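You operate a simulated robot arm through the tools that you are given. There is no shell and no other tool. Be economical: measure what you need, move in short steps, check, and stop when the job is done.

The job below is to be done with a simulated robot arm. You get a single attempt, and the scene is never put back.

TASK
Run the hamper-side basin to the HIGH line at 25 C, wet the blue flannel there, put it back.
Fine: plug down first, HOT first, then COLD, then more of either as needed; handles shut, nothing spilt.

The check looks at the end state, three seconds after you hand in, the way a careful person would. Anything else that was tipped, shoved, dropped, spilled or broken makes it a failure.

THE ROBOT
A 6-joint arm with a two-finger parallel gripper, fixed in place. Base frame: the origin is at the foot of the arm, x ahead of it, y to its left, z up. Readings come in m, degrees, newtons and seconds.
With the tool pointing down near the work surface it reaches from about 0.24 to 0.7 m from the base axis. Its first joint turns from -166.0 to 166.0 degrees. Payload 3.91 kg.
The TCP is the grasp point between the finger pads, 0.03 m short of the fingertips. In the tool frame z runs along the fingers and y along their closing line. The gripper opens to 0.11 m. The fingers are 0.02 m wide and 0.01 m thick; the gripper's body (0.048 by 0.112 m) begins 0.055 m behind the TCP.
Orientation is that of the tool frame in the base frame, as [roll, pitch, yaw] about the fixed x, y, z axes, in that order (R = Rz(yaw) Ry(pitch) Rx(roll)). With the fingers straight down and closing along the base's y, the tool's x points along the base's -x, its y along +y and its z along -z.

THE INTERFACE
- The arm moves only by the tool jog_arm. Its argument "series" is a list of rows, each a list of 3 entries, a list of its own where there are three numbers: the turn, a rotation vector about the base's x, y, z in degrees, then the shift along the base's x, y, z in m, then the opening, from 0 (shut) to 1 (fully open). In form: [[[wx, wy, wz], [x, y, z], jaw], ...]. A call has 1 to 10 rows; each row shifts and turns the commanded pose from where the row before left it. Rows are played at 5 a second. More than 0.05 m and 8.6 degrees between two rows, or a gripper value outside its range, and nothing of the call is played. Where a pose cannot be reached the arm comes as near as it can. A force on the tool above 90 N (or 10 N above the force at the start of the call, whichever is more), or a blocked arm, ends the call early, and 0.2 s more pass. Each finger travels about 0.108 m/s and halts on what it meets, pressing with about 32 N; the grip force reading is that of the motor and also rises with nothing between the fingers. The clock runs only during rows and for 0.2 s after the last one: add rows that do not move to give the fingers time. The reply holds the time, the measured pose of the TCP, the force on the tool along the base axes, the opening and the grip force, in the units named above and with some noise, with the torque about the TCP (base axes, N m) and any sound that the robot's microphone picked up.
- Cameras (640 x 400 px; columns grow to the right, rows downward): "scene" is fixed at [0.0493, -0.5015, 1.4147]; the picture's right is [0.32, -0.95, 0.00], its down [-0.77, -0.26, -0.58] and it looks along [0.55, 0.19, -0.81] (base axes); focal length 292 px, centre (320, 200). "wrist" rides on the gripper at [0.077, 0.007, -0.114] in the tool frame; the picture's right is [-0.09, 1.00, 0.00], its down [-0.80, -0.07, -0.59] and it looks along [-0.59, -0.05, 0.80] (tool axes); focal length 270 px, centre (320, 200). There is no depth. A picture from a camera that has moved, and an enlarged one, comes with that camera's place and axes in the base frame and with its lens.
- capture(camera): a new picture of that camera. The clock stands still meanwhile.
- raise_lower(by): slides the trunk up (or, below 0, down) by that many m; the arm rides with it, the base frame stays. It gives what a move gives, with no picture.
- enlarge(camera, box): a new picture of the part [left, top, right, bottom] of that camera's present view, enlarged. The clock stands still meanwhile.
- finish_job(): hands the job in; it is judged then, once.

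Go step by step. Nothing tells you positions but the pictures and the camera data: compare them with the known pose of the tool, close in by small moves and look again before you grip or let go. The budget is 120 turns and 64 pictures, counting those below and the enlarged ones. Unless the task says otherwise, let go and move clear before handing in, and close with one line.

The tools are called after "Emit:" as name(argument=value, ...) on one line, values as JSON. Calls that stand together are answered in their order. jog_arm: Moves the arm, as the interface text tells. Its arguments: {"type":"object","properties":{"series":{"type":"array"}},"required":["series"]} The other tools are called the same way: raise_lower (by) slides the trunk up or down; capture (camera) takes a picture; enlarge (camera, box) takes an enlarged picture of a part of a camera's view; finish_job () hands the job in.

At the start:

```text
time: 0.0
eef_pos: [0.2497, -0.3597, 1.1585]
tcp_rot: [180.0, 0.0, 179.9]
ft_force: [-0.8, -0.7, 0.2]
moment: [-0.02, -0.02, 0.0]
grip_width: 0.11
gripper_force: 0.1
trunk travel left (down, up): [-0.475, 0.065]
```

scene: 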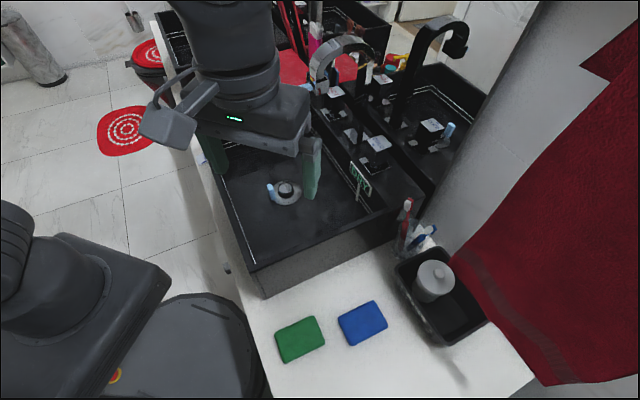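
wrist: 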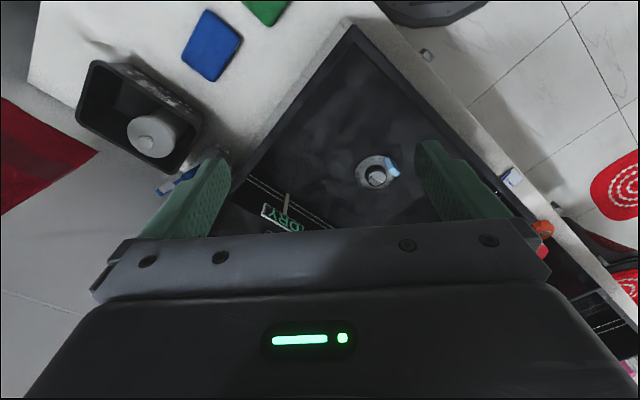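

I see a near basin with a plug under the gripper, other basins and taps further to the rear, and the green and blue flannels on the counter. I'll enlarge the views to find out which basin is by the hamper and to read the tap labels.

Emit:
enlarge(camera="scene", box=[100, 0, 340, 150])

Emit:
enlarge(camera="scene", box=[290, 0, 530, 150])

Emit:
enlarge(camera="scene", box=[200, 120, 440, 270])

```text
2.67 times, centred on (220, 75) of scene
camera zoom: at [0.0493, -0.5015, 1.4147], right [0.32, -0.95, 0.0], down [-0.77, -0.26, -0.58], along [0.55, 0.19, -0.81], focal length 780 px, centre (587, 533)
```

zoom: 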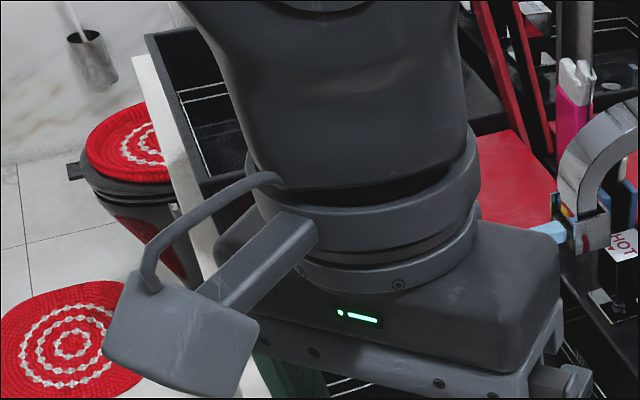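

```text
2.67 times, centred on (410, 75) of scene
camera zoom: at [0.0493, -0.5015, 1.4147], right [0.32, -0.95, 0.0], down [-0.77, -0.26, -0.58], along [0.55, 0.19, -0.81], focal length 780 px, centre (80, 533)
```

zoom: 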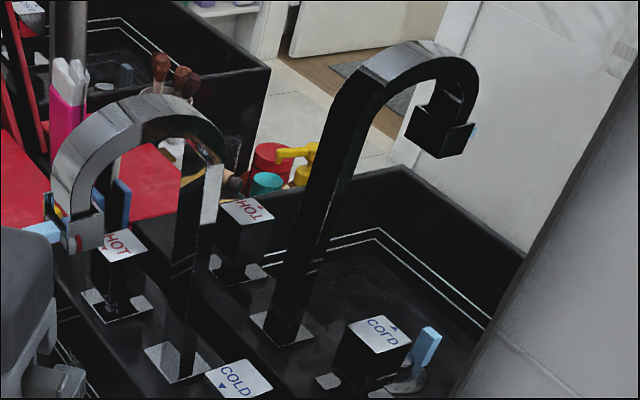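

```text
2.67 times, centred on (320, 195) of scene
camera zoom: at [0.0493, -0.5015, 1.4147], right [0.32, -0.95, 0.0], down [-0.77, -0.26, -0.58], along [0.55, 0.19, -0.81], focal length 780 px, centre (320, 213)
```

zoom: 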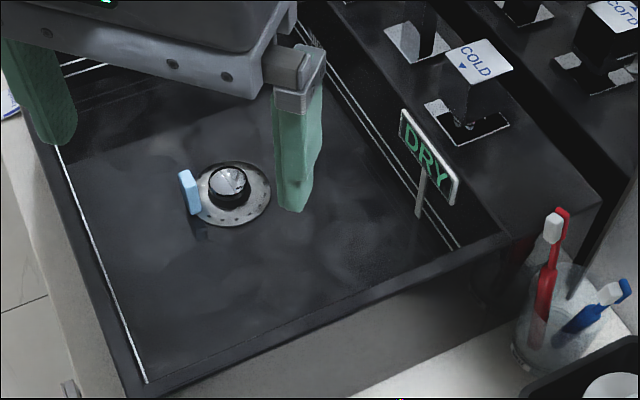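

The rays agree: the near plug lies around (0.44, -0.27, 0.83) and the counter runs diagonally, with a mirror behind the taps. Next I'll swing the arm to +y to look at the rest of the counter and find the hamper.

Emit:
jog_arm(series=[[[0, 0, 0], [0, 0.05, 0.0], 0.3], [[0, 0, 0], [0.0, 0.05, 0], 0.3], [[0, 0, 0], [0, 0.05, 0], 0.3], [[0, 0, 0], [0, 0.05, 0], 0.3], [[0, 0, 0], [0, 0.05, 0], 0.3], [[0, 0, 0], [0, 0.05, 0], 0.3], [[0, 0, 0], [0, 0.05, 0], 0.3], [[0, 0, 0], [0, 0.05, 0], 0.3], [[0, 0, 0], [0, 0.05, 0], 0.3], [[0, 0, 0], [0, 0.0, 0], 0.3]])

Emit:
capture(camera="wrist")

Emit:
capture(camera="scene")

```text
time: 1.6
eef_pos: [0.2395, -0.0852, 1.1436]
tcp_rot: [-179.0, -4.7, 162.3]
ft_force: [-0.1, 0.6, -0.1]
moment: [-0.06, 0.01, 0.0]
grip_width: 0.0331
gripper_force: 0.0
trunk travel left (down, up): [-0.475, 0.065]
stopped in row 7: the arm was blocked; the commanded pose is now the measured one
```

```text
58 pictures are left
camera wrist: at [0.1784, -0.0577, 1.263], right [0.39, 0.92, -0.02], down [0.79, -0.32, 0.53], along [0.48, -0.22, -0.85], focal length 270 px, centre (320, 200)
```

wrist: 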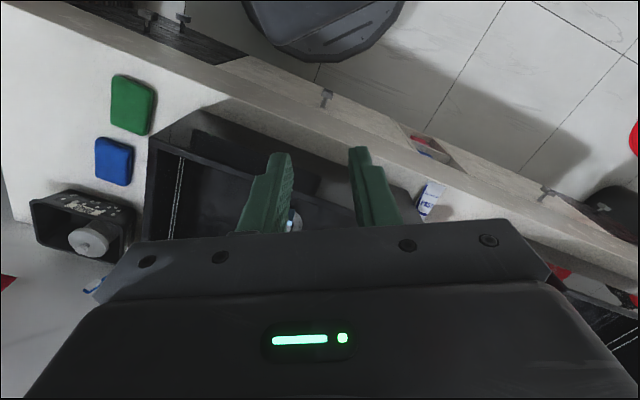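

```text
57 pictures are left
```

scene: 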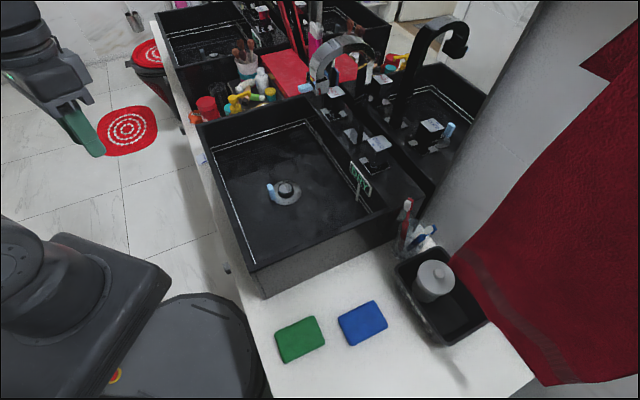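

Now the scene view is clear: there are two basins, a near one and a far one. I'll enlarge the far end, where a bin stands, the near basin and the towel corner.

Emit:
enlarge(camera="scene", box=[100, 0, 292, 120])

Emit:
enlarge(camera="scene", box=[270, 50, 462, 170])

Emit:
enlarge(camera="scene", box=[200, 110, 392, 230])

Emit:
enlarge(camera="scene", box=[240, 0, 432, 120])

```text
3.33 times, centred on (196, 60) of scene
camera zoom: at [0.0493, -0.5015, 1.4147], right [0.32, -0.95, 0.0], down [-0.77, -0.26, -0.58], along [0.55, 0.19, -0.81], focal length 975 px, centre (733, 667)
```

zoom: 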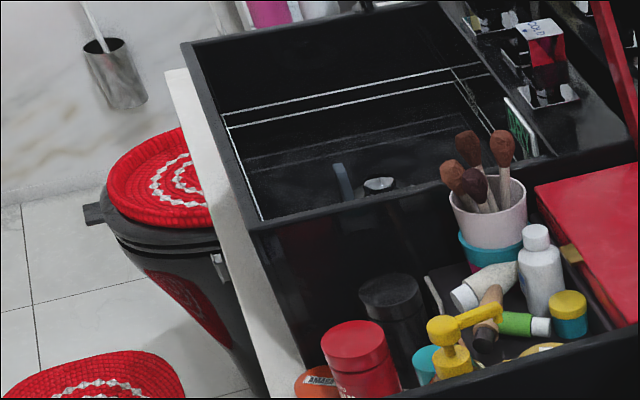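

```text
3.33 times, centred on (366, 110) of scene
camera zoom: at [0.0493, -0.5015, 1.4147], right [0.32, -0.95, 0.0], down [-0.77, -0.26, -0.58], along [0.55, 0.19, -0.81], focal length 975 px, centre (167, 500)
```

zoom: 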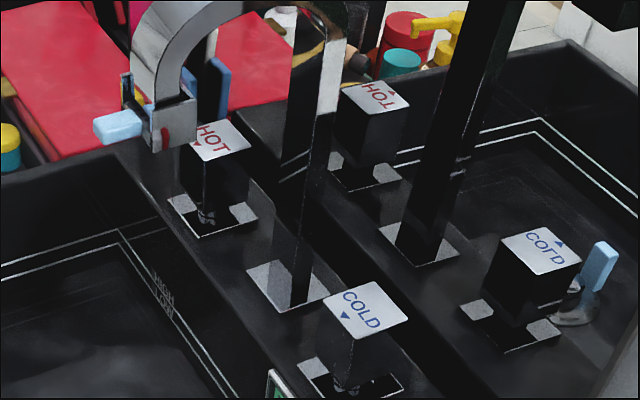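

```text
3.33 times, centred on (296, 170) of scene
camera zoom: at [0.0493, -0.5015, 1.4147], right [0.32, -0.95, 0.0], down [-0.77, -0.26, -0.58], along [0.55, 0.19, -0.81], focal length 975 px, centre (400, 300)
```

zoom: 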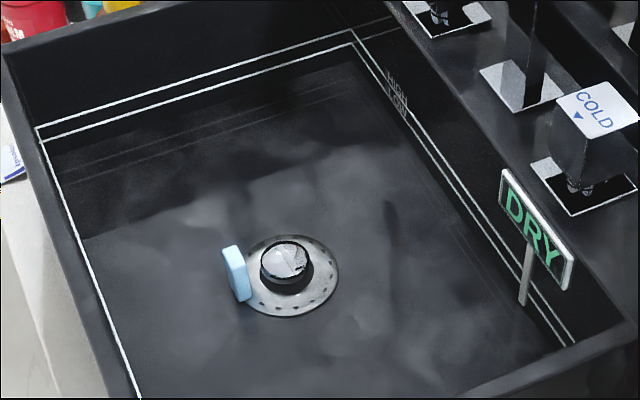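

```text
3.33 times, centred on (336, 60) of scene
camera zoom: at [0.0493, -0.5015, 1.4147], right [0.32, -0.95, 0.0], down [-0.77, -0.26, -0.58], along [0.55, 0.19, -0.81], focal length 975 px, centre (267, 667)
```

zoom: 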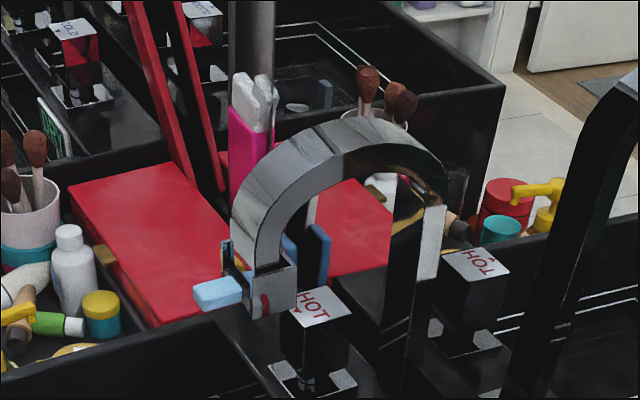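

The far basin sits about 1 m out, beyond reach, and the near one is within reach, but I still need to identify the hamper. I'll look at the left-hand objects and the right-hand end.

Emit:
enlarge(camera="scene", box=[0, 0, 240, 150])

Emit:
enlarge(camera="scene", box=[380, 190, 640, 400])

```text
2.67 times, centred on (120, 75) of scene
camera zoom: at [0.0493, -0.5015, 1.4147], right [0.32, -0.95, 0.0], down [-0.77, -0.26, -0.58], along [0.55, 0.19, -0.81], focal length 780 px, centre (853, 533)
```

zoom: 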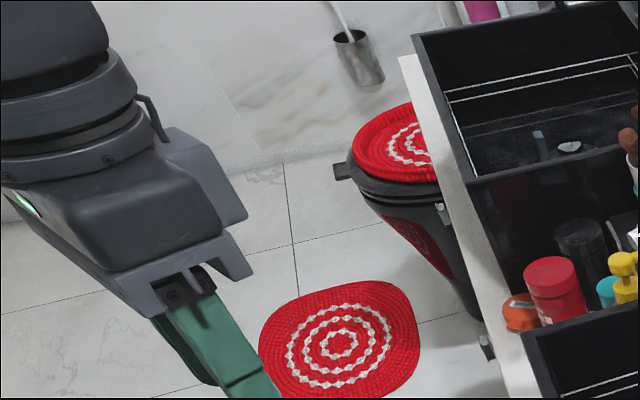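

```text
1.90 times, centred on (510, 295) of scene
camera zoom: at [0.0493, -0.5015, 1.4147], right [0.32, -0.95, 0.0], down [-0.77, -0.26, -0.58], along [0.55, 0.19, -0.81], focal length 557 px, centre (-42, 19)
```

zoom: 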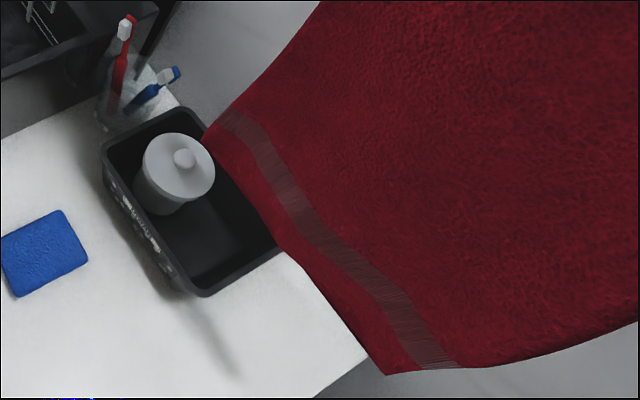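

I can't see a hamper at the near end yet; the far thing looks more like a toilet with a matching mat. I'll swing the wrist camera toward -y to look past the near end of the counter.

Emit:
jog_arm(series=[[[0, 0, -8], [0.0, -0.045, 0.0], 0.3], [[0, 0, -8], [0.0, -0.045, 0], 0.3], [[0, 0, -8], [0, -0.045, 0], 0.3], [[0, 0, -8], [0, -0.045, 0], 0.3], [[0, 0, -8], [0, -0.045, 0], 0.3], [[0, 0, -8], [0, -0.045, 0], 0.3], [[0, 0, -8], [0, -0.04, 0], 0.3], [[0, 0, -8], [0, -0.04, 0], 0.3], [[0, 0, -8], [0, 0, 0], 0.3], [[0, 0, 0], [0, 0.0, 0], 0.3]])

Emit:
capture(camera="wrist")

```text
time: 3.8
eef_pos: [0.238, -0.4355, 1.1421]
tcp_rot: [-179.0, -4.3, 90.5]
ft_force: [-0.9, -0.1, 0.2]
moment: [0.01, -0.01, -0.02]
grip_width: 0.0331
gripper_force: 0.2
trunk travel left (down, up): [-0.475, 0.065]
```

```text
50 pictures are left
camera wrist: at [0.246, -0.3686, 1.2622], right [1.0, -0.08, -0.02], down [-0.05, -0.84, 0.53], along [-0.06, -0.53, -0.85], focal length 270 px, centre (320, 200)
```

wrist: 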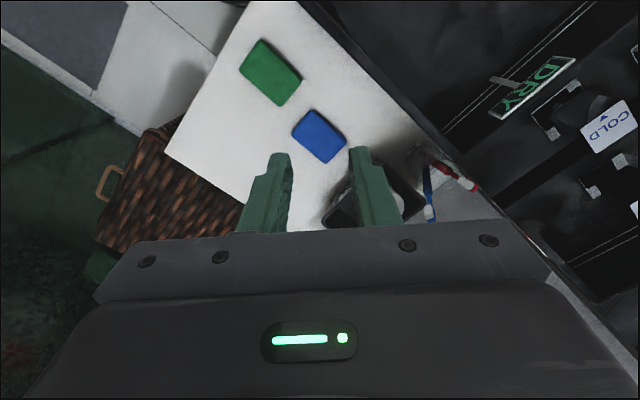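

A wicker hamper stands at the near end, so the near basin is the right one. The counter runs at about 45°; I'll bring the wrist camera over the basin, facing the taps.

Emit:
jog_arm(series=[[[0, 0, 7.5], [0.01, 0.02, 0.03], 0.3], [[0, 0, 7.5], [0.02, 0.035, 0.03], 0.3], [[0, 0, 7.5], [0.02, 0.035, 0], 0.3], [[0, 0, 7.5], [0.025, 0.035, 0], 0.3], [[0, 0, 7.5], [0.025, 0.035, 0], 0.3], [[0, 0, 7.0], [0.025, 0.035, 0], 0.3], [[0, 0, 0], [0, 0, 0], 0.3]])

Emit:
capture(camera="wrist")

```text
refused: row 2 steps farther than a row can; nothing moved
```

```text
49 pictures are left
camera wrist: at [0.246, -0.3686, 1.2622], right [1.0, -0.08, -0.02], down [-0.05, -0.84, 0.53], along [-0.06, -0.53, -0.85], focal length 270 px, centre (320, 200)
```

wrist: 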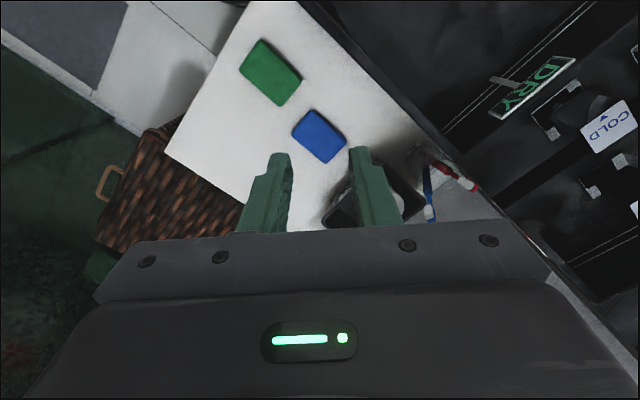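

The step was a touch over the limit, so nothing moved. I'll repeat with smaller rows.

Emit:
jog_arm(series=[[[0, 0, 7.5], [0.01, 0.02, 0.03], 0.3], [[0, 0, 7.5], [0.015, 0.025, 0.03], 0.3], [[0, 0, 7.5], [0.02, 0.035, 0], 0.3], [[0, 0, 7.5], [0.025, 0.035, 0], 0.3], [[0, 0, 7.5], [0.025, 0.035, 0], 0.3], [[0, 0, 7.0], [0.025, 0.035, 0], 0.3], [[0, 0, 0], [0.01, 0.02, 0], 0.3], [[0, 0, 0], [0, 0, 0], 0.3]])

Emit:
capture(camera="wrist")

```text
time: 5.6
eef_pos: [0.3689, -0.2271, 1.2045]
tcp_rot: [-179.1, -4.4, 135.1]
ft_force: [-0.8, -1.1, 0.9]
moment: [0.04, 0.0, 0.0]
grip_width: 0.0329
gripper_force: 0.2
trunk travel left (down, up): [-0.475, 0.065]
```

```text
48 pictures are left
camera wrist: at [0.3262, -0.1754, 1.3239], right [0.76, 0.64, -0.02], down [0.55, -0.64, 0.53], along [0.33, -0.42, -0.85], focal length 270 px, centre (320, 200)
```

wrist: 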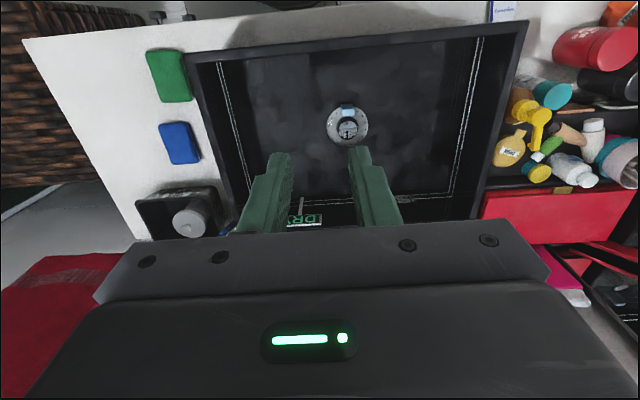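

The view is now aligned with the basin: the plug with its small blue tab is in the middle. I'll tilt the tool toward the wall to see the taps.

Emit:
jog_arm(series=[[[-5.5, -5.5, 0], [0, 0, 0], 1], [[-5.5, -5.5, 0], [0, 0, 0], 1], [[-5.5, -5.5, 0], [0, 0, 0], 1], [[-5.5, -5.5, 0], [0, 0, 0], 1], [[-5.5, -5.5, 0], [0, 0, 0], 1], [[-5.5, -5.5, 0], [0, 0, 0], 1], [[0, 0, 0], [0, 0, 0], 1]])

Emit:
capture(camera="wrist")

```text
time: 7.2
eef_pos: [0.3691, -0.2283, 1.2035]
tcp_rot: [-179.1, 42.4, 135.1]
ft_force: [-0.3, 0.7, -0.2]
moment: [-0.01, -0.01, 0.01]
grip_width: 0.1099
gripper_force: 0.1
trunk travel left (down, up): [-0.475, 0.065]
```

```text
47 pictures are left
camera wrist: at [0.2799, -0.1293, 1.2365], right [0.76, 0.65, 0.05], down [0.09, -0.18, 0.98], along [0.65, -0.74, -0.2], focal length 270 px, centre (320, 200)
```

wrist: 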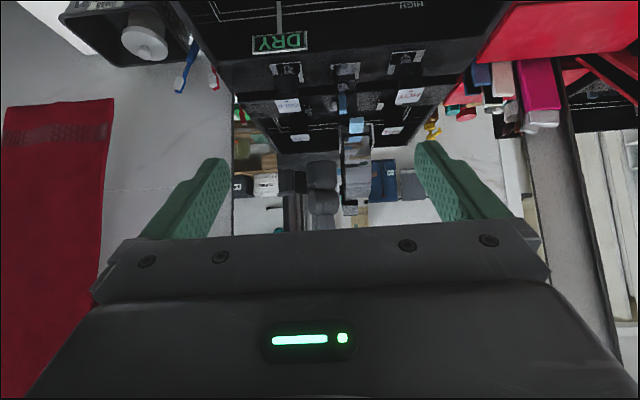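

The taps and the mirror are in view. Enlarging the tap area.

Emit:
enlarge(camera="wrist", box=[228, 0, 452, 140])

Emit:
enlarge(camera="wrist", box=[312, 40, 392, 90])

```text
2.86 times, centred on (340, 70) of wrist
camera zoom: at [0.2799, -0.1293, 1.2365], right [0.76, 0.65, 0.05], down [0.09, -0.18, 0.98], along [0.65, -0.74, -0.2], focal length 772 px, centre (263, 571)
```

zoom: 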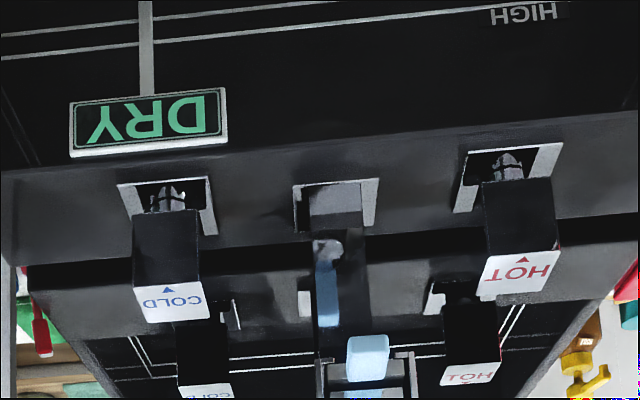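

```text
8.00 times, centred on (352, 65) of wrist
camera zoom: at [0.2799, -0.1293, 1.2365], right [0.76, 0.65, 0.05], down [0.09, -0.18, 0.98], along [0.65, -0.74, -0.2], focal length 2162 px, centre (64, 1280)
```

zoom: 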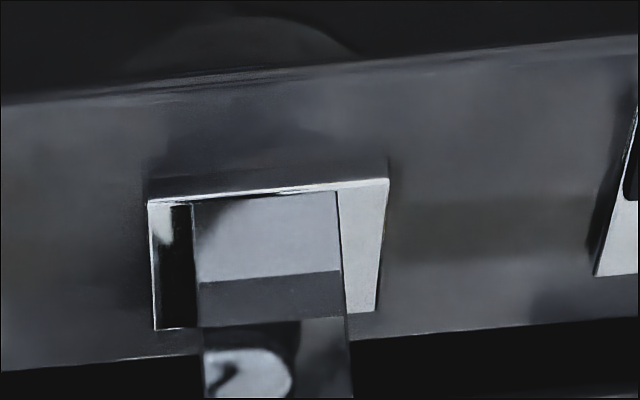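

Both knobs are located: COLD top at about (0.52, -0.47, 0.99) and HOT top at about (0.67, -0.33, 0.99), with the spout between them. I'll straighten the tool and go down for a close look at the plug.

Emit:
jog_arm(series=[[[5.0, 5.0, 0], [0.0, 0, 0], 1], [[5.0, 5.0, 0], [0, 0, -0.02], 1], [[5.0, 5.0, 0], [0, 0, -0.02], 1], [[5.0, 5.0, 0], [0, 0, -0.02], 1], [[5.0, 5.0, 0], [0, 0, -0.02], 1], [[5, 5, 0], [0.01, -0.01, -0.02], 1], [[0, 0, 0], [0.01, -0.01, 0], 1], [[0, 0, 0], [0, 0, 0], 1]])

Emit:
capture(camera="wrist")

Emit:
enlarge(camera="wrist", box=[240, 80, 400, 180])

```text
time: 9.0
eef_pos: [0.3888, -0.2492, 1.1034]
tcp_rot: [-179.1, -0.1, 135.1]
ft_force: [-0.9, 0.5, 0.4]
moment: [0.04, -0.01, 0.0]
grip_width: 0.11
gripper_force: 0.2
trunk travel left (down, up): [-0.475, 0.065]
```

```text
44 pictures are left
camera wrist: at [0.3406, -0.19, 1.2183], right [0.77, 0.64, -0.02], down [0.53, -0.61, 0.59], along [0.37, -0.46, -0.81], focal length 270 px, centre (320, 200)
```

wrist: 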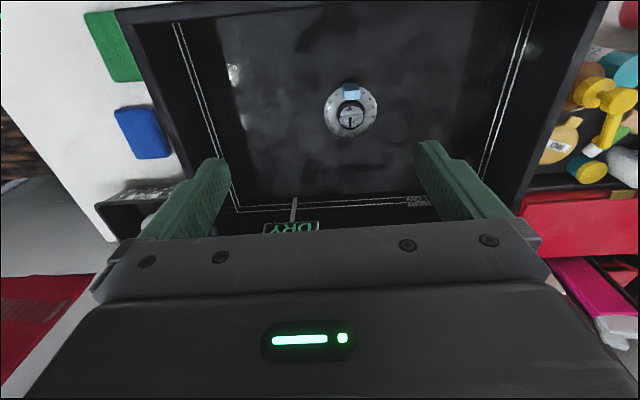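

```text
4.00 times, centred on (320, 130) of wrist
camera zoom: at [0.3406, -0.19, 1.2183], right [0.77, 0.64, -0.02], down [0.53, -0.61, 0.59], along [0.37, -0.46, -0.81], focal length 1081 px, centre (320, 480)
```

zoom: 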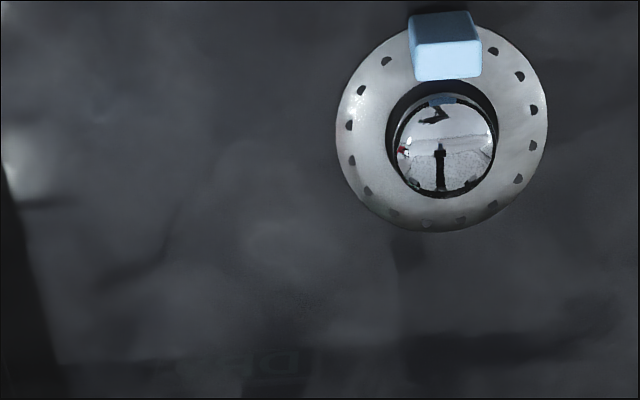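

The chrome dome stands proud of the drain at about (0.456, -0.268, 0.827), so the plug is up. I'll close the fingers, tilt a bit to stay clear of the spout, and come down above the dome.

Emit:
jog_arm(series=[[[-4.7, -4.7, 0], [0.01, 0, -0.02], 0], [[-4.7, -4.7, 0], [0.02, 0, -0.03], 0], [[-4.7, -4.7, 0], [0.02, -0.01, -0.04], 0], [[0, 0, 0], [0.01, -0.002, -0.045], 0], [[0, 0, 0], [0, 0, -0.045], 0], [[0, 0, 0], [0, 0, 0], 0]])

Emit:
capture(camera="wrist")

Emit:
capture(camera="scene")

```text
time: 10.4
eef_pos: [0.4491, -0.2635, 0.922]
tcp_rot: [-179.1, 19.8, 135.1]
ft_force: [-0.7, -0.8, 0.4]
moment: [-0.02, 0.01, 0.01]
grip_width: 0.0
gripper_force: 31.9
trunk travel left (down, up): [-0.475, 0.065]
```

```text
42 pictures are left
camera wrist: at [0.3763, -0.1795, 1.0048], right [0.77, 0.64, 0.01], down [0.35, -0.43, 0.83], along [0.54, -0.63, -0.56], focal length 270 px, centre (320, 200)
```

wrist: 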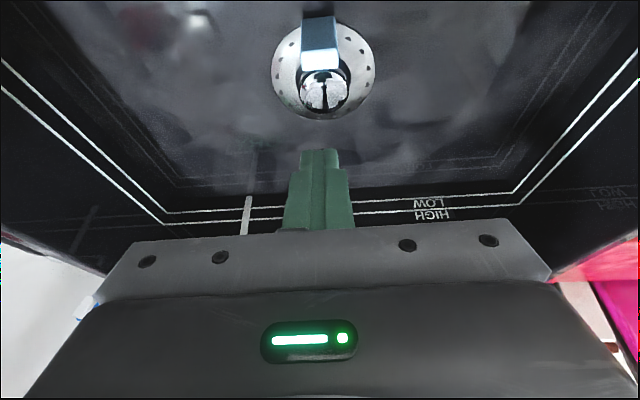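

```text
41 pictures are left
```

scene: 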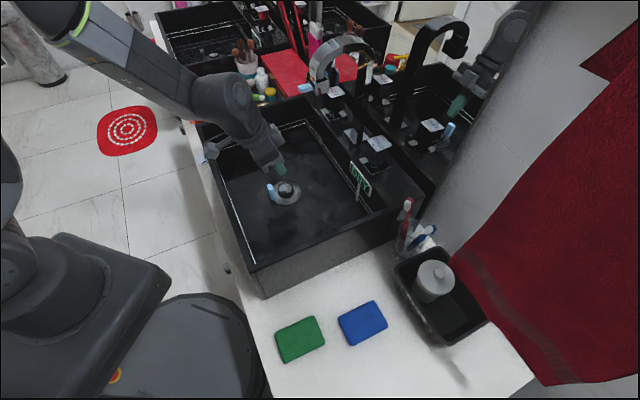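

The dome checks out at (0.459, -0.268). Coming down onto it gently.

Emit:
jog_arm(series=[[[0, 0, 0], [0, -0.002, -0.03], 0], [[0, 0, 0], [0, 0, -0.02], 0], [[0, 0, 0], [0, 0, -0.008], 0], [[0, 0, 0], [0, 0, -0.004], 0], [[0, 0, 0], [0, 0, -0.004], 0], [[0, 0, 0], [0, 0, -0.004], 0]])

```text
time: 11.8
eef_pos: [0.4491, -0.2624, 0.8539]
tcp_rot: [-179.0, 19.8, 135.0]
ft_force: [-0.5, -1.1, 3.5]
moment: [-0.03, 0.04, 0.03]
grip_width: 0.0003
gripper_force: 31.8
trunk travel left (down, up): [-0.475, 0.065]
```

Contact begins at z 0.854. Pressing on in 3 mm steps.

Emit:
jog_arm(series=[[[0, 0, 0], [0, 0, -0.003], 0], [[0, 0, 0], [0, 0, -0.003], 0], [[0, 0, 0], [0, 0, -0.003], 0], [[0, 0, 0], [0, 0, -0.003], 0]])

```text
time: 12.8
eef_pos: [0.4483, -0.2627, 0.8493]
tcp_rot: [-179.4, 20.7, 134.8]
ft_force: [-12.2, 10.4, 62.1]
moment: [2.99, 3.36, -0.25]
grip_width: 0.0
gripper_force: 32.0
trunk travel left (down, up): [-0.475, 0.065]
stopped in row 4: the force on the tool passed its limit (the readings are from after the stop); the commanded pose is now the measured one
```

The force rose past the limit after about 5 mm with no sound. I'll lift off and look at the plug.

Emit:
jog_arm(series=[[[0, 0, 0], [-0.0, 0.0, 0.03], 0], [[0, 0, 0], [-0.005, 0.005, 0.04], 0], [[0, 0, 0], [-0.01, 0.01, 0.03], 0]])

Emit:
enlarge(camera="wrist", box=[240, 0, 400, 100])

Emit:
enlarge(camera="scene", box=[240, 155, 336, 215])

```text
time: 13.6
eef_pos: [0.4367, -0.2475, 0.9454]
tcp_rot: [-179.1, 20.2, 134.9]
ft_force: [0.1, 0.4, -0.2]
moment: [0.01, 0.0, 0.01]
grip_width: 0.0
gripper_force: 31.9
trunk travel left (down, up): [-0.475, 0.065]
```

```text
4.00 times, centred on (320, 50) of wrist
camera zoom: at [0.3643, -0.1653, 1.0269], right [0.77, 0.64, 0.02], down [0.34, -0.43, 0.84], along [0.55, -0.63, -0.55], focal length 1081 px, centre (320, 800)
```

zoom: 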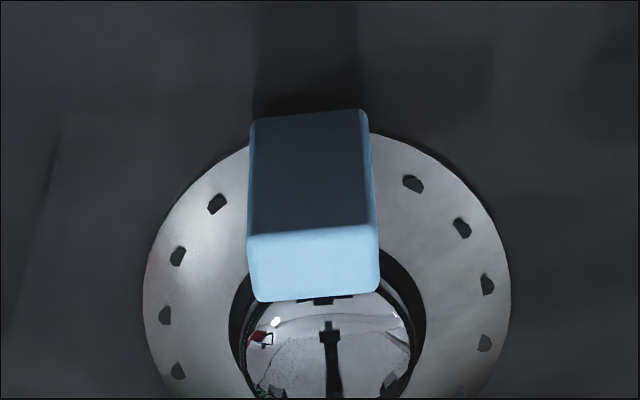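

```text
6.67 times, centred on (288, 185) of scene
camera zoom: at [0.0493, -0.5015, 1.4147], right [0.32, -0.95, 0.0], down [-0.77, -0.26, -0.58], along [0.55, 0.19, -0.81], focal length 1950 px, centre (533, 300)
```

zoom: 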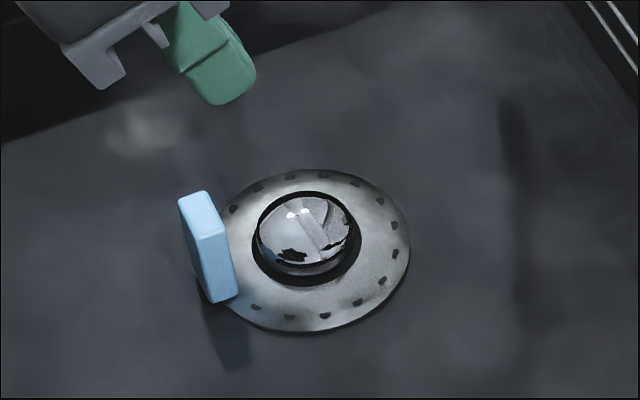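

The dome has sunk visibly into the drain, so the plug looks down. Now I'll go up beside the spout to look closely at the HOT knob.

Emit:
jog_arm(series=[[[0, 0, 0], [0.017, 0.017, 0.03], 0.6], [[0, 0, 0], [0.017, 0.017, 0.04], 0.6], [[-4, -4, 0], [0.017, 0.017, 0.04], 0.6], [[-4, -4, 0], [0.017, 0.013, 0.04], 0.6], [[-4, -4, 0], [0.016, 0, 0.01], 0.6], [[-4, -4, 0], [0.0, 0, 0.0], 0.6], [[0, 0, 0], [0.0, 0, 0.0], 0.6]])

Emit:
capture(camera="wrist")

```text
time: 15.2
eef_pos: [0.5198, -0.1848, 1.1053]
tcp_rot: [-179.3, 42.8, 134.9]
ft_force: [-0.5, -0.3, 0.3]
moment: [-0.01, -0.02, -0.01]
grip_width: 0.0663
gripper_force: 0.0
trunk travel left (down, up): [-0.475, 0.065]
```

```text
38 pictures are left
camera wrist: at [0.4317, -0.0854, 1.1373], right [0.76, 0.65, 0.05], down [0.08, -0.17, 0.98], along [0.65, -0.74, -0.19], focal length 270 px, centre (320, 200)
```

wrist: 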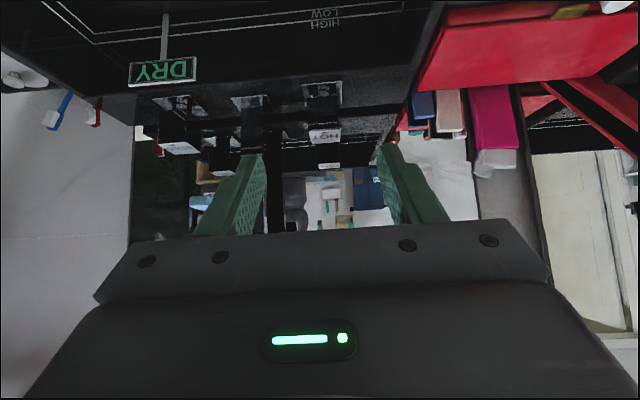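

Emit:
enlarge(camera="wrist", box=[272, 75, 384, 145])

Emit:
enlarge(camera="scene", box=[300, 70, 396, 130])

```text
5.71 times, centred on (328, 110) of wrist
camera zoom: at [0.4317, -0.0854, 1.1373], right [0.76, 0.65, 0.05], down [0.08, -0.17, 0.98], along [0.65, -0.74, -0.19], focal length 1544 px, centre (274, 714)
```

zoom: 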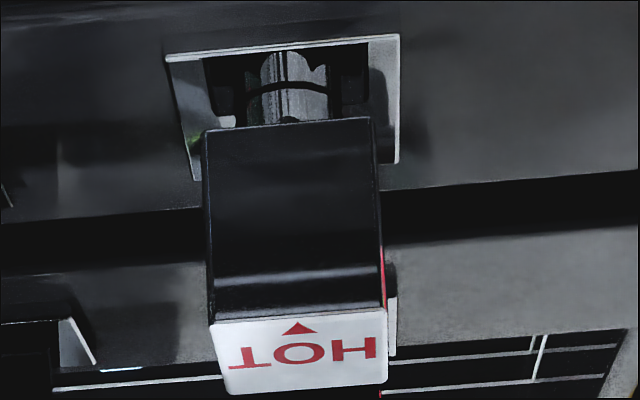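

```text
6.67 times, centred on (348, 100) of scene
camera zoom: at [0.0493, -0.5015, 1.4147], right [0.32, -0.95, 0.0], down [-0.77, -0.26, -0.58], along [0.55, 0.19, -0.81], focal length 1950 px, centre (133, 867)
```

zoom: 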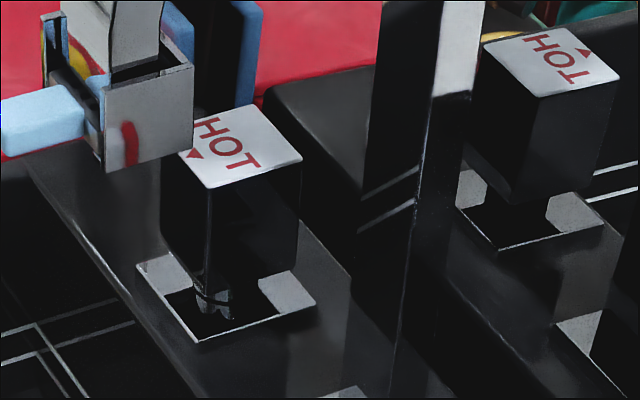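

The knobs are square blocks about 4 cm wide on round stems, standing 7 cm from the mirror; HOT's centre is at (0.666, -0.330), its block spanning z 0.94–0.985. I'll approach above HOT with the tool tilted about 25°.

Emit:
jog_arm(series=[[[4.2, 4.2, 0], [0.029, -0.029, 0.0], 0.65], [[4.2, 4.2, 0], [0.029, -0.029, 0.0], 0.65], [[4.2, 4.2, 0], [0.029, -0.029, 0.0], 0.65], [[0, 0, 0], [0.029, -0.029, 0.0], 0.65], [[0, 0, 0], [0.028, -0.028, -0.02], 0.65], [[0, 0, 0], [0.0, 0, -0.02], 0.65], [[0, 0, 0], [0.0, 0, 0.0], 0.65]])

Emit:
capture(camera="wrist")

Emit:
enlarge(camera="scene", box=[240, 20, 432, 140])

```text
time: 16.8
eef_pos: [0.6654, -0.3273, 1.0674]
tcp_rot: [-179.2, 25.1, 134.9]
ft_force: [0.4, 0.6, 0.1]
moment: [-0.01, 0.0, 0.02]
grip_width: 0.0716
gripper_force: 0.1
trunk travel left (down, up): [-0.475, 0.065]
```

```text
35 pictures are left
camera wrist: at [0.5886, -0.2391, 1.1381], right [0.77, 0.64, 0.03], down [0.29, -0.38, 0.88], along [0.57, -0.67, -0.48], focal length 270 px, centre (320, 200)
```

wrist: 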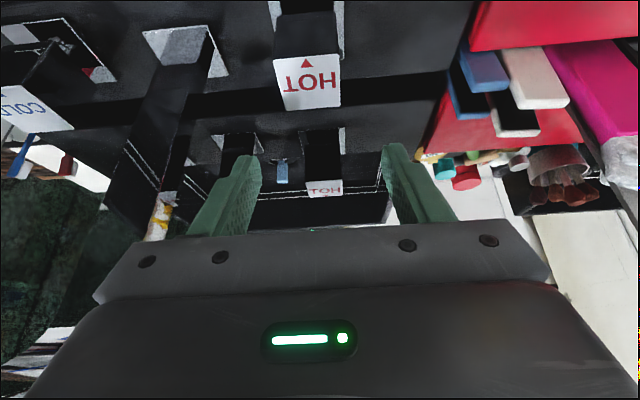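

```text
3.33 times, centred on (336, 80) of scene
camera zoom: at [0.0493, -0.5015, 1.4147], right [0.32, -0.95, 0.0], down [-0.77, -0.26, -0.58], along [0.55, 0.19, -0.81], focal length 975 px, centre (267, 600)
```

zoom: 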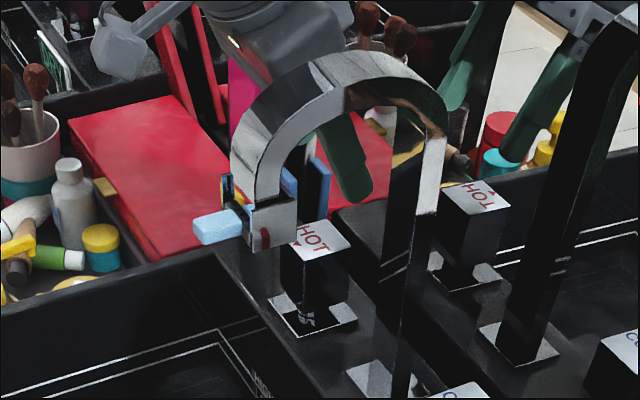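

The arm reaches it comfortably, and the label reads at about (0.661, -0.333). I'll shift slightly, come down around the knob and close.

Emit:
jog_arm(series=[[[0, 0, 0], [-0.004, -0.005, -0.025], 0.65], [[0, 0, 0], [0.0, 0.0, -0.03], 0.65], [[0, 0, 0], [0.0, 0.0, -0.03], 0.65], [[0, 0, 0], [0, 0, -0.014], 0.65], [[0, 0, 0], [0, 0, 0], 0.3], [[0, 0, 0], [0, 0, 0], 0.3], [[0, 0, 0], [0, 0, 0], 0.3]])

Emit:
enlarge(camera="wrist", box=[160, 0, 480, 240])

```text
time: 18.4
eef_pos: [0.6646, -0.3325, 0.9655]
tcp_rot: [-179.3, 25.1, 135.1]
ft_force: [23.2, 23.5, -4.3]
moment: [1.27, -2.3, 0.35]
grip_width: 0.0405
gripper_force: 44.9
trunk travel left (down, up): [-0.475, 0.065]
```

```text
1.67 times, centred on (320, 120) of wrist
camera zoom: at [0.5863, -0.244, 1.0359], right [0.76, 0.64, 0.03], down [0.29, -0.38, 0.88], along [0.58, -0.66, -0.48], focal length 450 px, centre (320, 333)
```

zoom: 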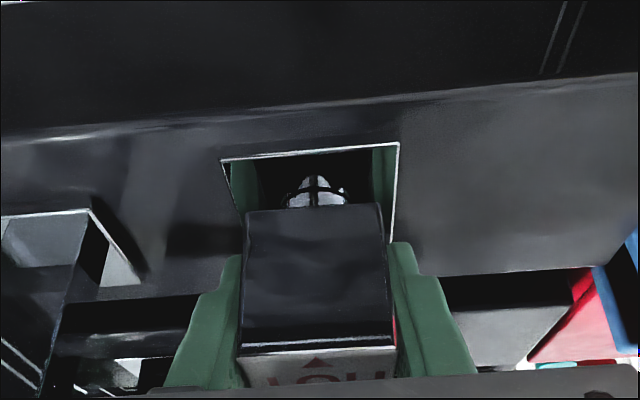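

I hold the knob (0.0405 m), with some sideways load. I'll relieve it and try a small clockwise turn.

Emit:
jog_arm(series=[[[0, 0, 0], [0.002, 0.002, 0], 0.3], [[0, 0, 0], [0.0, 0.0, 0], 0.3], [[0, 0, -4], [0, 0, 0], 0.3], [[0, 0, -4], [0, 0, 0], 0.3], [[0, 0, 0], [0, 0, 0], 0.3]])

```text
time: 19.6
eef_pos: [0.6631, -0.3303, 0.9654]
tcp_rot: [-179.0, 24.8, 126.9]
ft_force: [7.8, 20.5, -3.9]
moment: [2.17, -0.34, 2.48]
grip_width: 0.0445
gripper_force: 44.6
trunk travel left (down, up): [-0.475, 0.065]
```

The moment resisted and the jaws were forced wider, so the knob won't go clockwise. Turning it back and then counter-clockwise by a little.

Emit:
jog_arm(series=[[[0, 0, 4], [0, 0, 0], 0.3], [[0, 0, 4], [0, 0, 0], 0.3], [[0, 0, 4], [0, 0, 0], 0.3], [[0, 0, 4], [0, 0, 0], 0.3], [[0, 0, 0], [0, 0, 0], 0.3]])

```text
time: 20.8
eef_pos: [0.6641, -0.3325, 0.9655]
tcp_rot: [-179.2, 24.9, 142.9]
ft_force: [15.7, 12.2, -12.4]
moment: [1.64, -1.69, -0.07]
grip_width: 0.0402
gripper_force: 45.0
trunk travel left (down, up): [-0.475, 0.065]
```

The knob turns freely counter-clockwise, but there's no water sound yet. A little more.

Emit:
jog_arm(series=[[[0, 0, 4], [0, 0, 0], 0.3], [[0, 0, 4], [0, 0, 0], 0.3], [[0, 0, 0], [0, 0, 0], 0.3]])

Emit:
capture(camera="scene")

Emit:
enlarge(camera="scene", box=[200, 60, 392, 220])

```text
time: 21.6
eef_pos: [0.6647, -0.3313, 0.9655]
tcp_rot: [-179.3, 25.1, 151.1]
ft_force: [19.9, 8.2, -7.6]
moment: [1.94, -0.38, -0.06]
grip_width: 0.0401
gripper_force: 44.7
trunk travel left (down, up): [-0.475, 0.065]
```

```text
32 pictures are left
```

scene: 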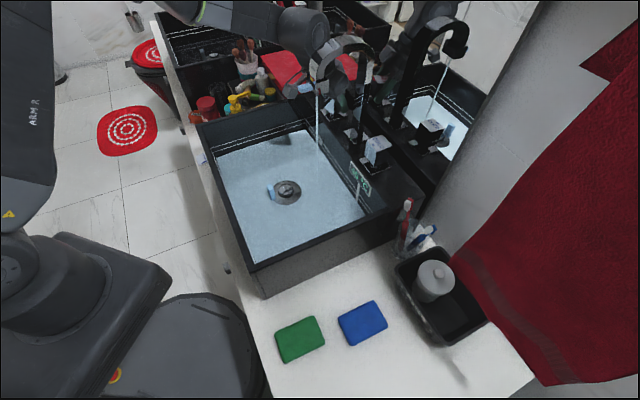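

```text
2.50 times, centred on (296, 140) of scene
camera zoom: at [0.0493, -0.5015, 1.4147], right [0.32, -0.95, 0.0], down [-0.77, -0.26, -0.58], along [0.55, 0.19, -0.81], focal length 731 px, centre (380, 350)
```

zoom: 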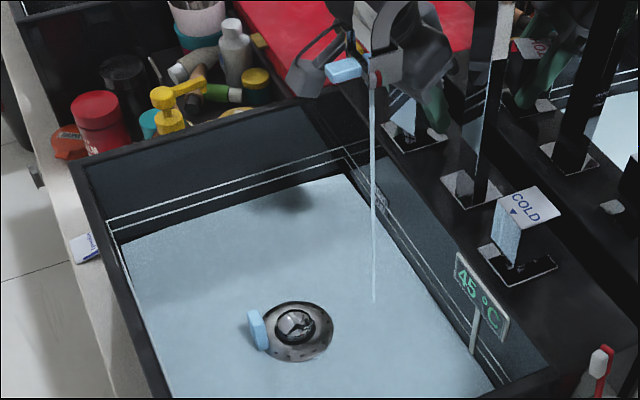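

Water is running at 45 °C and the plug holds; it fills fast. I'll shut HOT right away to measure.

Emit:
jog_arm(series=[[[0, 0, -8], [0, 0, 0], 0.3], [[0, 0, -8], [0, 0, 0], 0.3], [[0, 0, -2], [0, 0, 0], 0.3]])

Emit:
enlarge(camera="scene", box=[180, 70, 404, 210])

```text
time: 22.4
eef_pos: [0.6644, -0.3321, 0.9654]
tcp_rot: [-179.2, 25.1, 132.9]
ft_force: [15.4, 4.4, -5.4]
moment: [1.64, -0.92, 2.3]
grip_width: 0.0409
gripper_force: 45.3
trunk travel left (down, up): [-0.475, 0.065]
```

```text
2.86 times, centred on (292, 140) of scene
camera zoom: at [0.0493, -0.5015, 1.4147], right [0.32, -0.95, 0.0], down [-0.77, -0.26, -0.58], along [0.55, 0.19, -0.81], focal length 836 px, centre (400, 371)
```

zoom: 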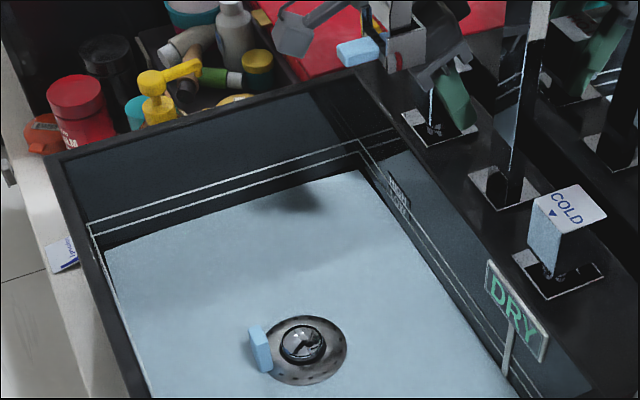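

HOT is shut and the sign has gone back to "DRY", and the water edge coincides with the floor edge — just a film so far, or it is draining. I'll wait a second and look closely at the plug.

Emit:
jog_arm(series=[[[0, 0, 2], [0, 0, 0], 0.3], [[0, 0, 0], [0, 0, 0], 0.3], [[0, 0, 0], [0, 0, 0], 0.3], [[0, 0, 0], [0, 0, 0], 0.3]])

Emit:
enlarge(camera="scene", box=[220, 140, 380, 240])

```text
time: 23.4
eef_pos: [0.6648, -0.332, 0.9648]
tcp_rot: [-179.4, 25.2, 134.9]
ft_force: [16.4, 5.2, -4.7]
moment: [0.67, -2.84, 0.25]
grip_width: 0.0402
gripper_force: 44.7
trunk travel left (down, up): [-0.475, 0.065]
```

```text
4.00 times, centred on (300, 190) of scene
camera zoom: at [0.0493, -0.5015, 1.4147], right [0.32, -0.95, 0.0], down [-0.77, -0.26, -0.58], along [0.55, 0.19, -0.81], focal length 1170 px, centre (400, 240)
```

zoom: 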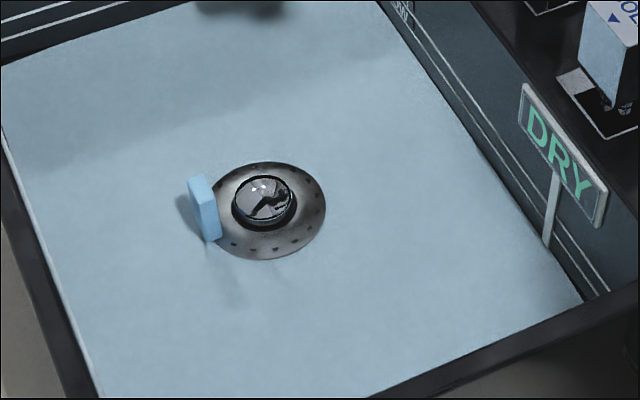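

I can't tell yet whether the film is draining. I'll wait two more seconds and compare.

Emit:
jog_arm(series=[[[0, 0, 0], [0, 0, 0], 0.3], [[0, 0, 0], [0, 0, 0], 0.3], [[0, 0, 0], [0, 0, 0], 0.3], [[0, 0, 0], [0, 0, 0], 0.3], [[0, 0, 0], [0, 0, 0], 0.3], [[0, 0, 0], [0, 0, 0], 0.3], [[0, 0, 0], [0, 0, 0], 0.3], [[0, 0, 0], [0, 0, 0], 0.3], [[0, 0, 0], [0, 0, 0], 0.3], [[0, 0, 0], [0, 0, 0], 0.3]])

Emit:
enlarge(camera="scene", box=[220, 140, 380, 240])

```text
time: 25.6
eef_pos: [0.6649, -0.3316, 0.9658]
tcp_rot: [-179.2, 25.0, 135.0]
ft_force: [20.1, 2.5, 1.0]
moment: [1.15, -1.61, 0.4]
grip_width: 0.0404
gripper_force: 45.4
trunk travel left (down, up): [-0.475, 0.065]
```

```text
4.00 times, centred on (300, 190) of scene
camera zoom: at [0.0493, -0.5015, 1.4147], right [0.32, -0.95, 0.0], down [-0.77, -0.26, -0.58], along [0.55, 0.19, -0.81], focal length 1170 px, centre (400, 240)
```

zoom: 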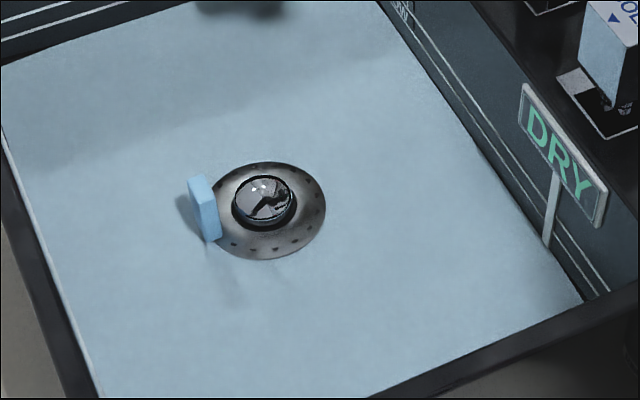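

Nothing is changing, so the plug seems to hold and it's only a thin film. I'll reopen HOT 16° for about two seconds and look.

Emit:
jog_arm(series=[[[0, 0, 8], [0, 0, 0], 0.3], [[0, 0, 8], [0, 0, 0], 0.3], [[0, 0, 0], [0, 0, 0], 0.3], [[0, 0, 0], [0, 0, 0], 0.3], [[0, 0, 0], [0, 0, 0], 0.3], [[0, 0, 0], [0, 0, 0], 0.3], [[0, 0, 0], [0, 0, 0], 0.3], [[0, 0, 0], [0, 0, 0], 0.3]])

Emit:
enlarge(camera="scene", box=[180, 100, 404, 240])

```text
time: 27.4
eef_pos: [0.6648, -0.3314, 0.9647]
tcp_rot: [-179.2, 25.1, 151.0]
ft_force: [24.7, 10.5, 3.0]
moment: [2.06, -0.8, -0.07]
grip_width: 0.0402
gripper_force: 45.0
trunk travel left (down, up): [-0.475, 0.065]
```

```text
2.86 times, centred on (292, 170) of scene
camera zoom: at [0.0493, -0.5015, 1.4147], right [0.32, -0.95, 0.0], down [-0.77, -0.26, -0.58], along [0.55, 0.19, -0.81], focal length 836 px, centre (400, 286)
```

zoom: 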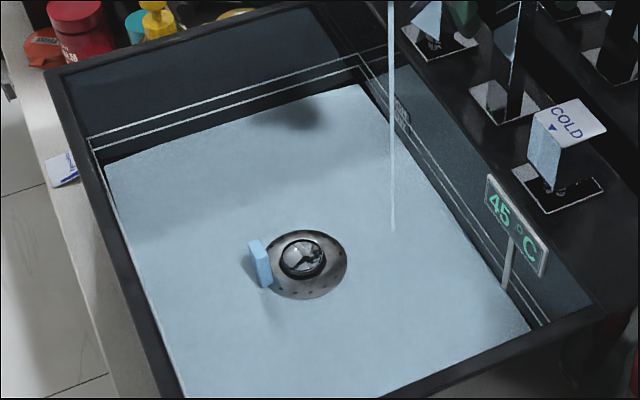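

The level hasn't visibly risen after two seconds, which could be slow flow or a leaking plug. I'll let it run longer and compare.

Emit:
jog_arm(series=[[[0, 0, 0], [0, 0, 0], 0.3], [[0, 0, 0], [0, 0, 0], 0.3], [[0, 0, 0], [0, 0, 0], 0.3], [[0, 0, 0], [0, 0, 0], 0.3], [[0, 0, 0], [0, 0, 0], 0.3], [[0, 0, 0], [0, 0, 0], 0.3], [[0, 0, 0], [0, 0, 0], 0.3], [[0, 0, 0], [0, 0, 0], 0.3], [[0, 0, 0], [0, 0, 0], 0.3], [[0, 0, 0], [0, 0, 0], 0.3]])

Emit:
jog_arm(series=[[[0, 0, 0], [0, 0, 0], 0.3], [[0, 0, 0], [0, 0, 0], 0.3], [[0, 0, 0], [0, 0, 0], 0.3], [[0, 0, 0], [0, 0, 0], 0.3], [[0, 0, 0], [0, 0, 0], 0.3], [[0, 0, 0], [0, 0, 0], 0.3], [[0, 0, 0], [0, 0, 0], 0.3], [[0, 0, 0], [0, 0, 0], 0.3], [[0, 0, 0], [0, 0, 0], 0.3], [[0, 0, 0], [0, 0, 0], 0.3]])

Emit:
enlarge(camera="scene", box=[180, 100, 404, 240])

```text
time: 29.6
eef_pos: [0.664, -0.3304, 0.9659]
tcp_rot: [-179.2, 25.0, 150.9]
ft_force: [24.4, 12.1, 2.9]
moment: [1.74, -0.95, -0.06]
grip_width: 0.0402
gripper_force: 44.9
trunk travel left (down, up): [-0.475, 0.065]
```

```text
time: 31.8
eef_pos: [0.6641, -0.3313, 0.9657]
tcp_rot: [-179.2, 25.0, 150.9]
ft_force: [23.6, 12.2, 2.7]
moment: [1.79, -0.94, -0.06]
grip_width: 0.0401
gripper_force: 45.0
trunk travel left (down, up): [-0.475, 0.065]
```

```text
2.86 times, centred on (292, 170) of scene
camera zoom: at [0.0493, -0.5015, 1.4147], right [0.32, -0.95, 0.0], down [-0.77, -0.26, -0.58], along [0.55, 0.19, -0.81], focal length 836 px, centre (400, 286)
```

zoom: 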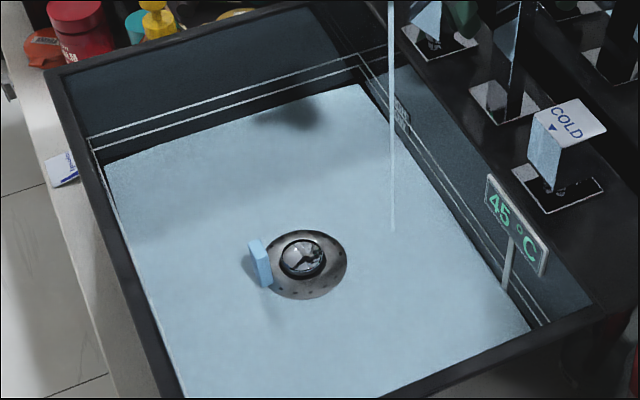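

No rise in over four seconds. I'll shut HOT and see whether the sign drops to DRY again — that would mean the plug is leaking.

Emit:
jog_arm(series=[[[0, 0, -8], [0, 0, 0], 0.3], [[0, 0, -8], [0, 0, 0], 0.3], [[0, 0, -3], [0, 0, 0], 0.3], [[0, 0, 3], [0, 0, 0], 0.3]])

Emit:
enlarge(camera="scene", box=[240, 155, 368, 235])

```text
time: 32.8
eef_pos: [0.6653, -0.3309, 0.9658]
tcp_rot: [-179.2, 25.1, 135.0]
ft_force: [19.9, 10.4, -1.5]
moment: [0.97, -2.07, 0.44]
grip_width: 0.0406
gripper_force: 44.4
trunk travel left (down, up): [-0.475, 0.065]
```

```text
5.00 times, centred on (304, 195) of scene
camera zoom: at [0.0493, -0.5015, 1.4147], right [0.32, -0.95, 0.0], down [-0.77, -0.26, -0.58], along [0.55, 0.19, -0.81], focal length 1463 px, centre (400, 225)
```

zoom: 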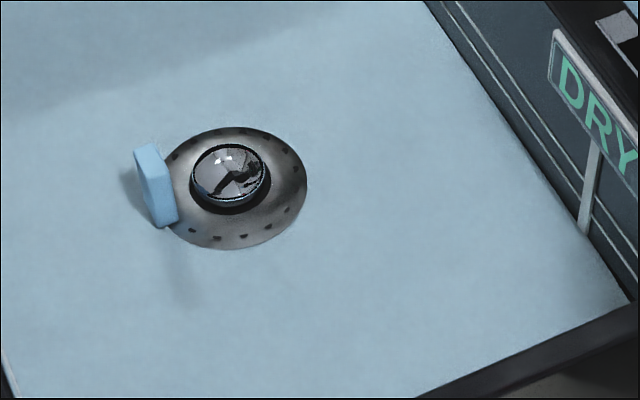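

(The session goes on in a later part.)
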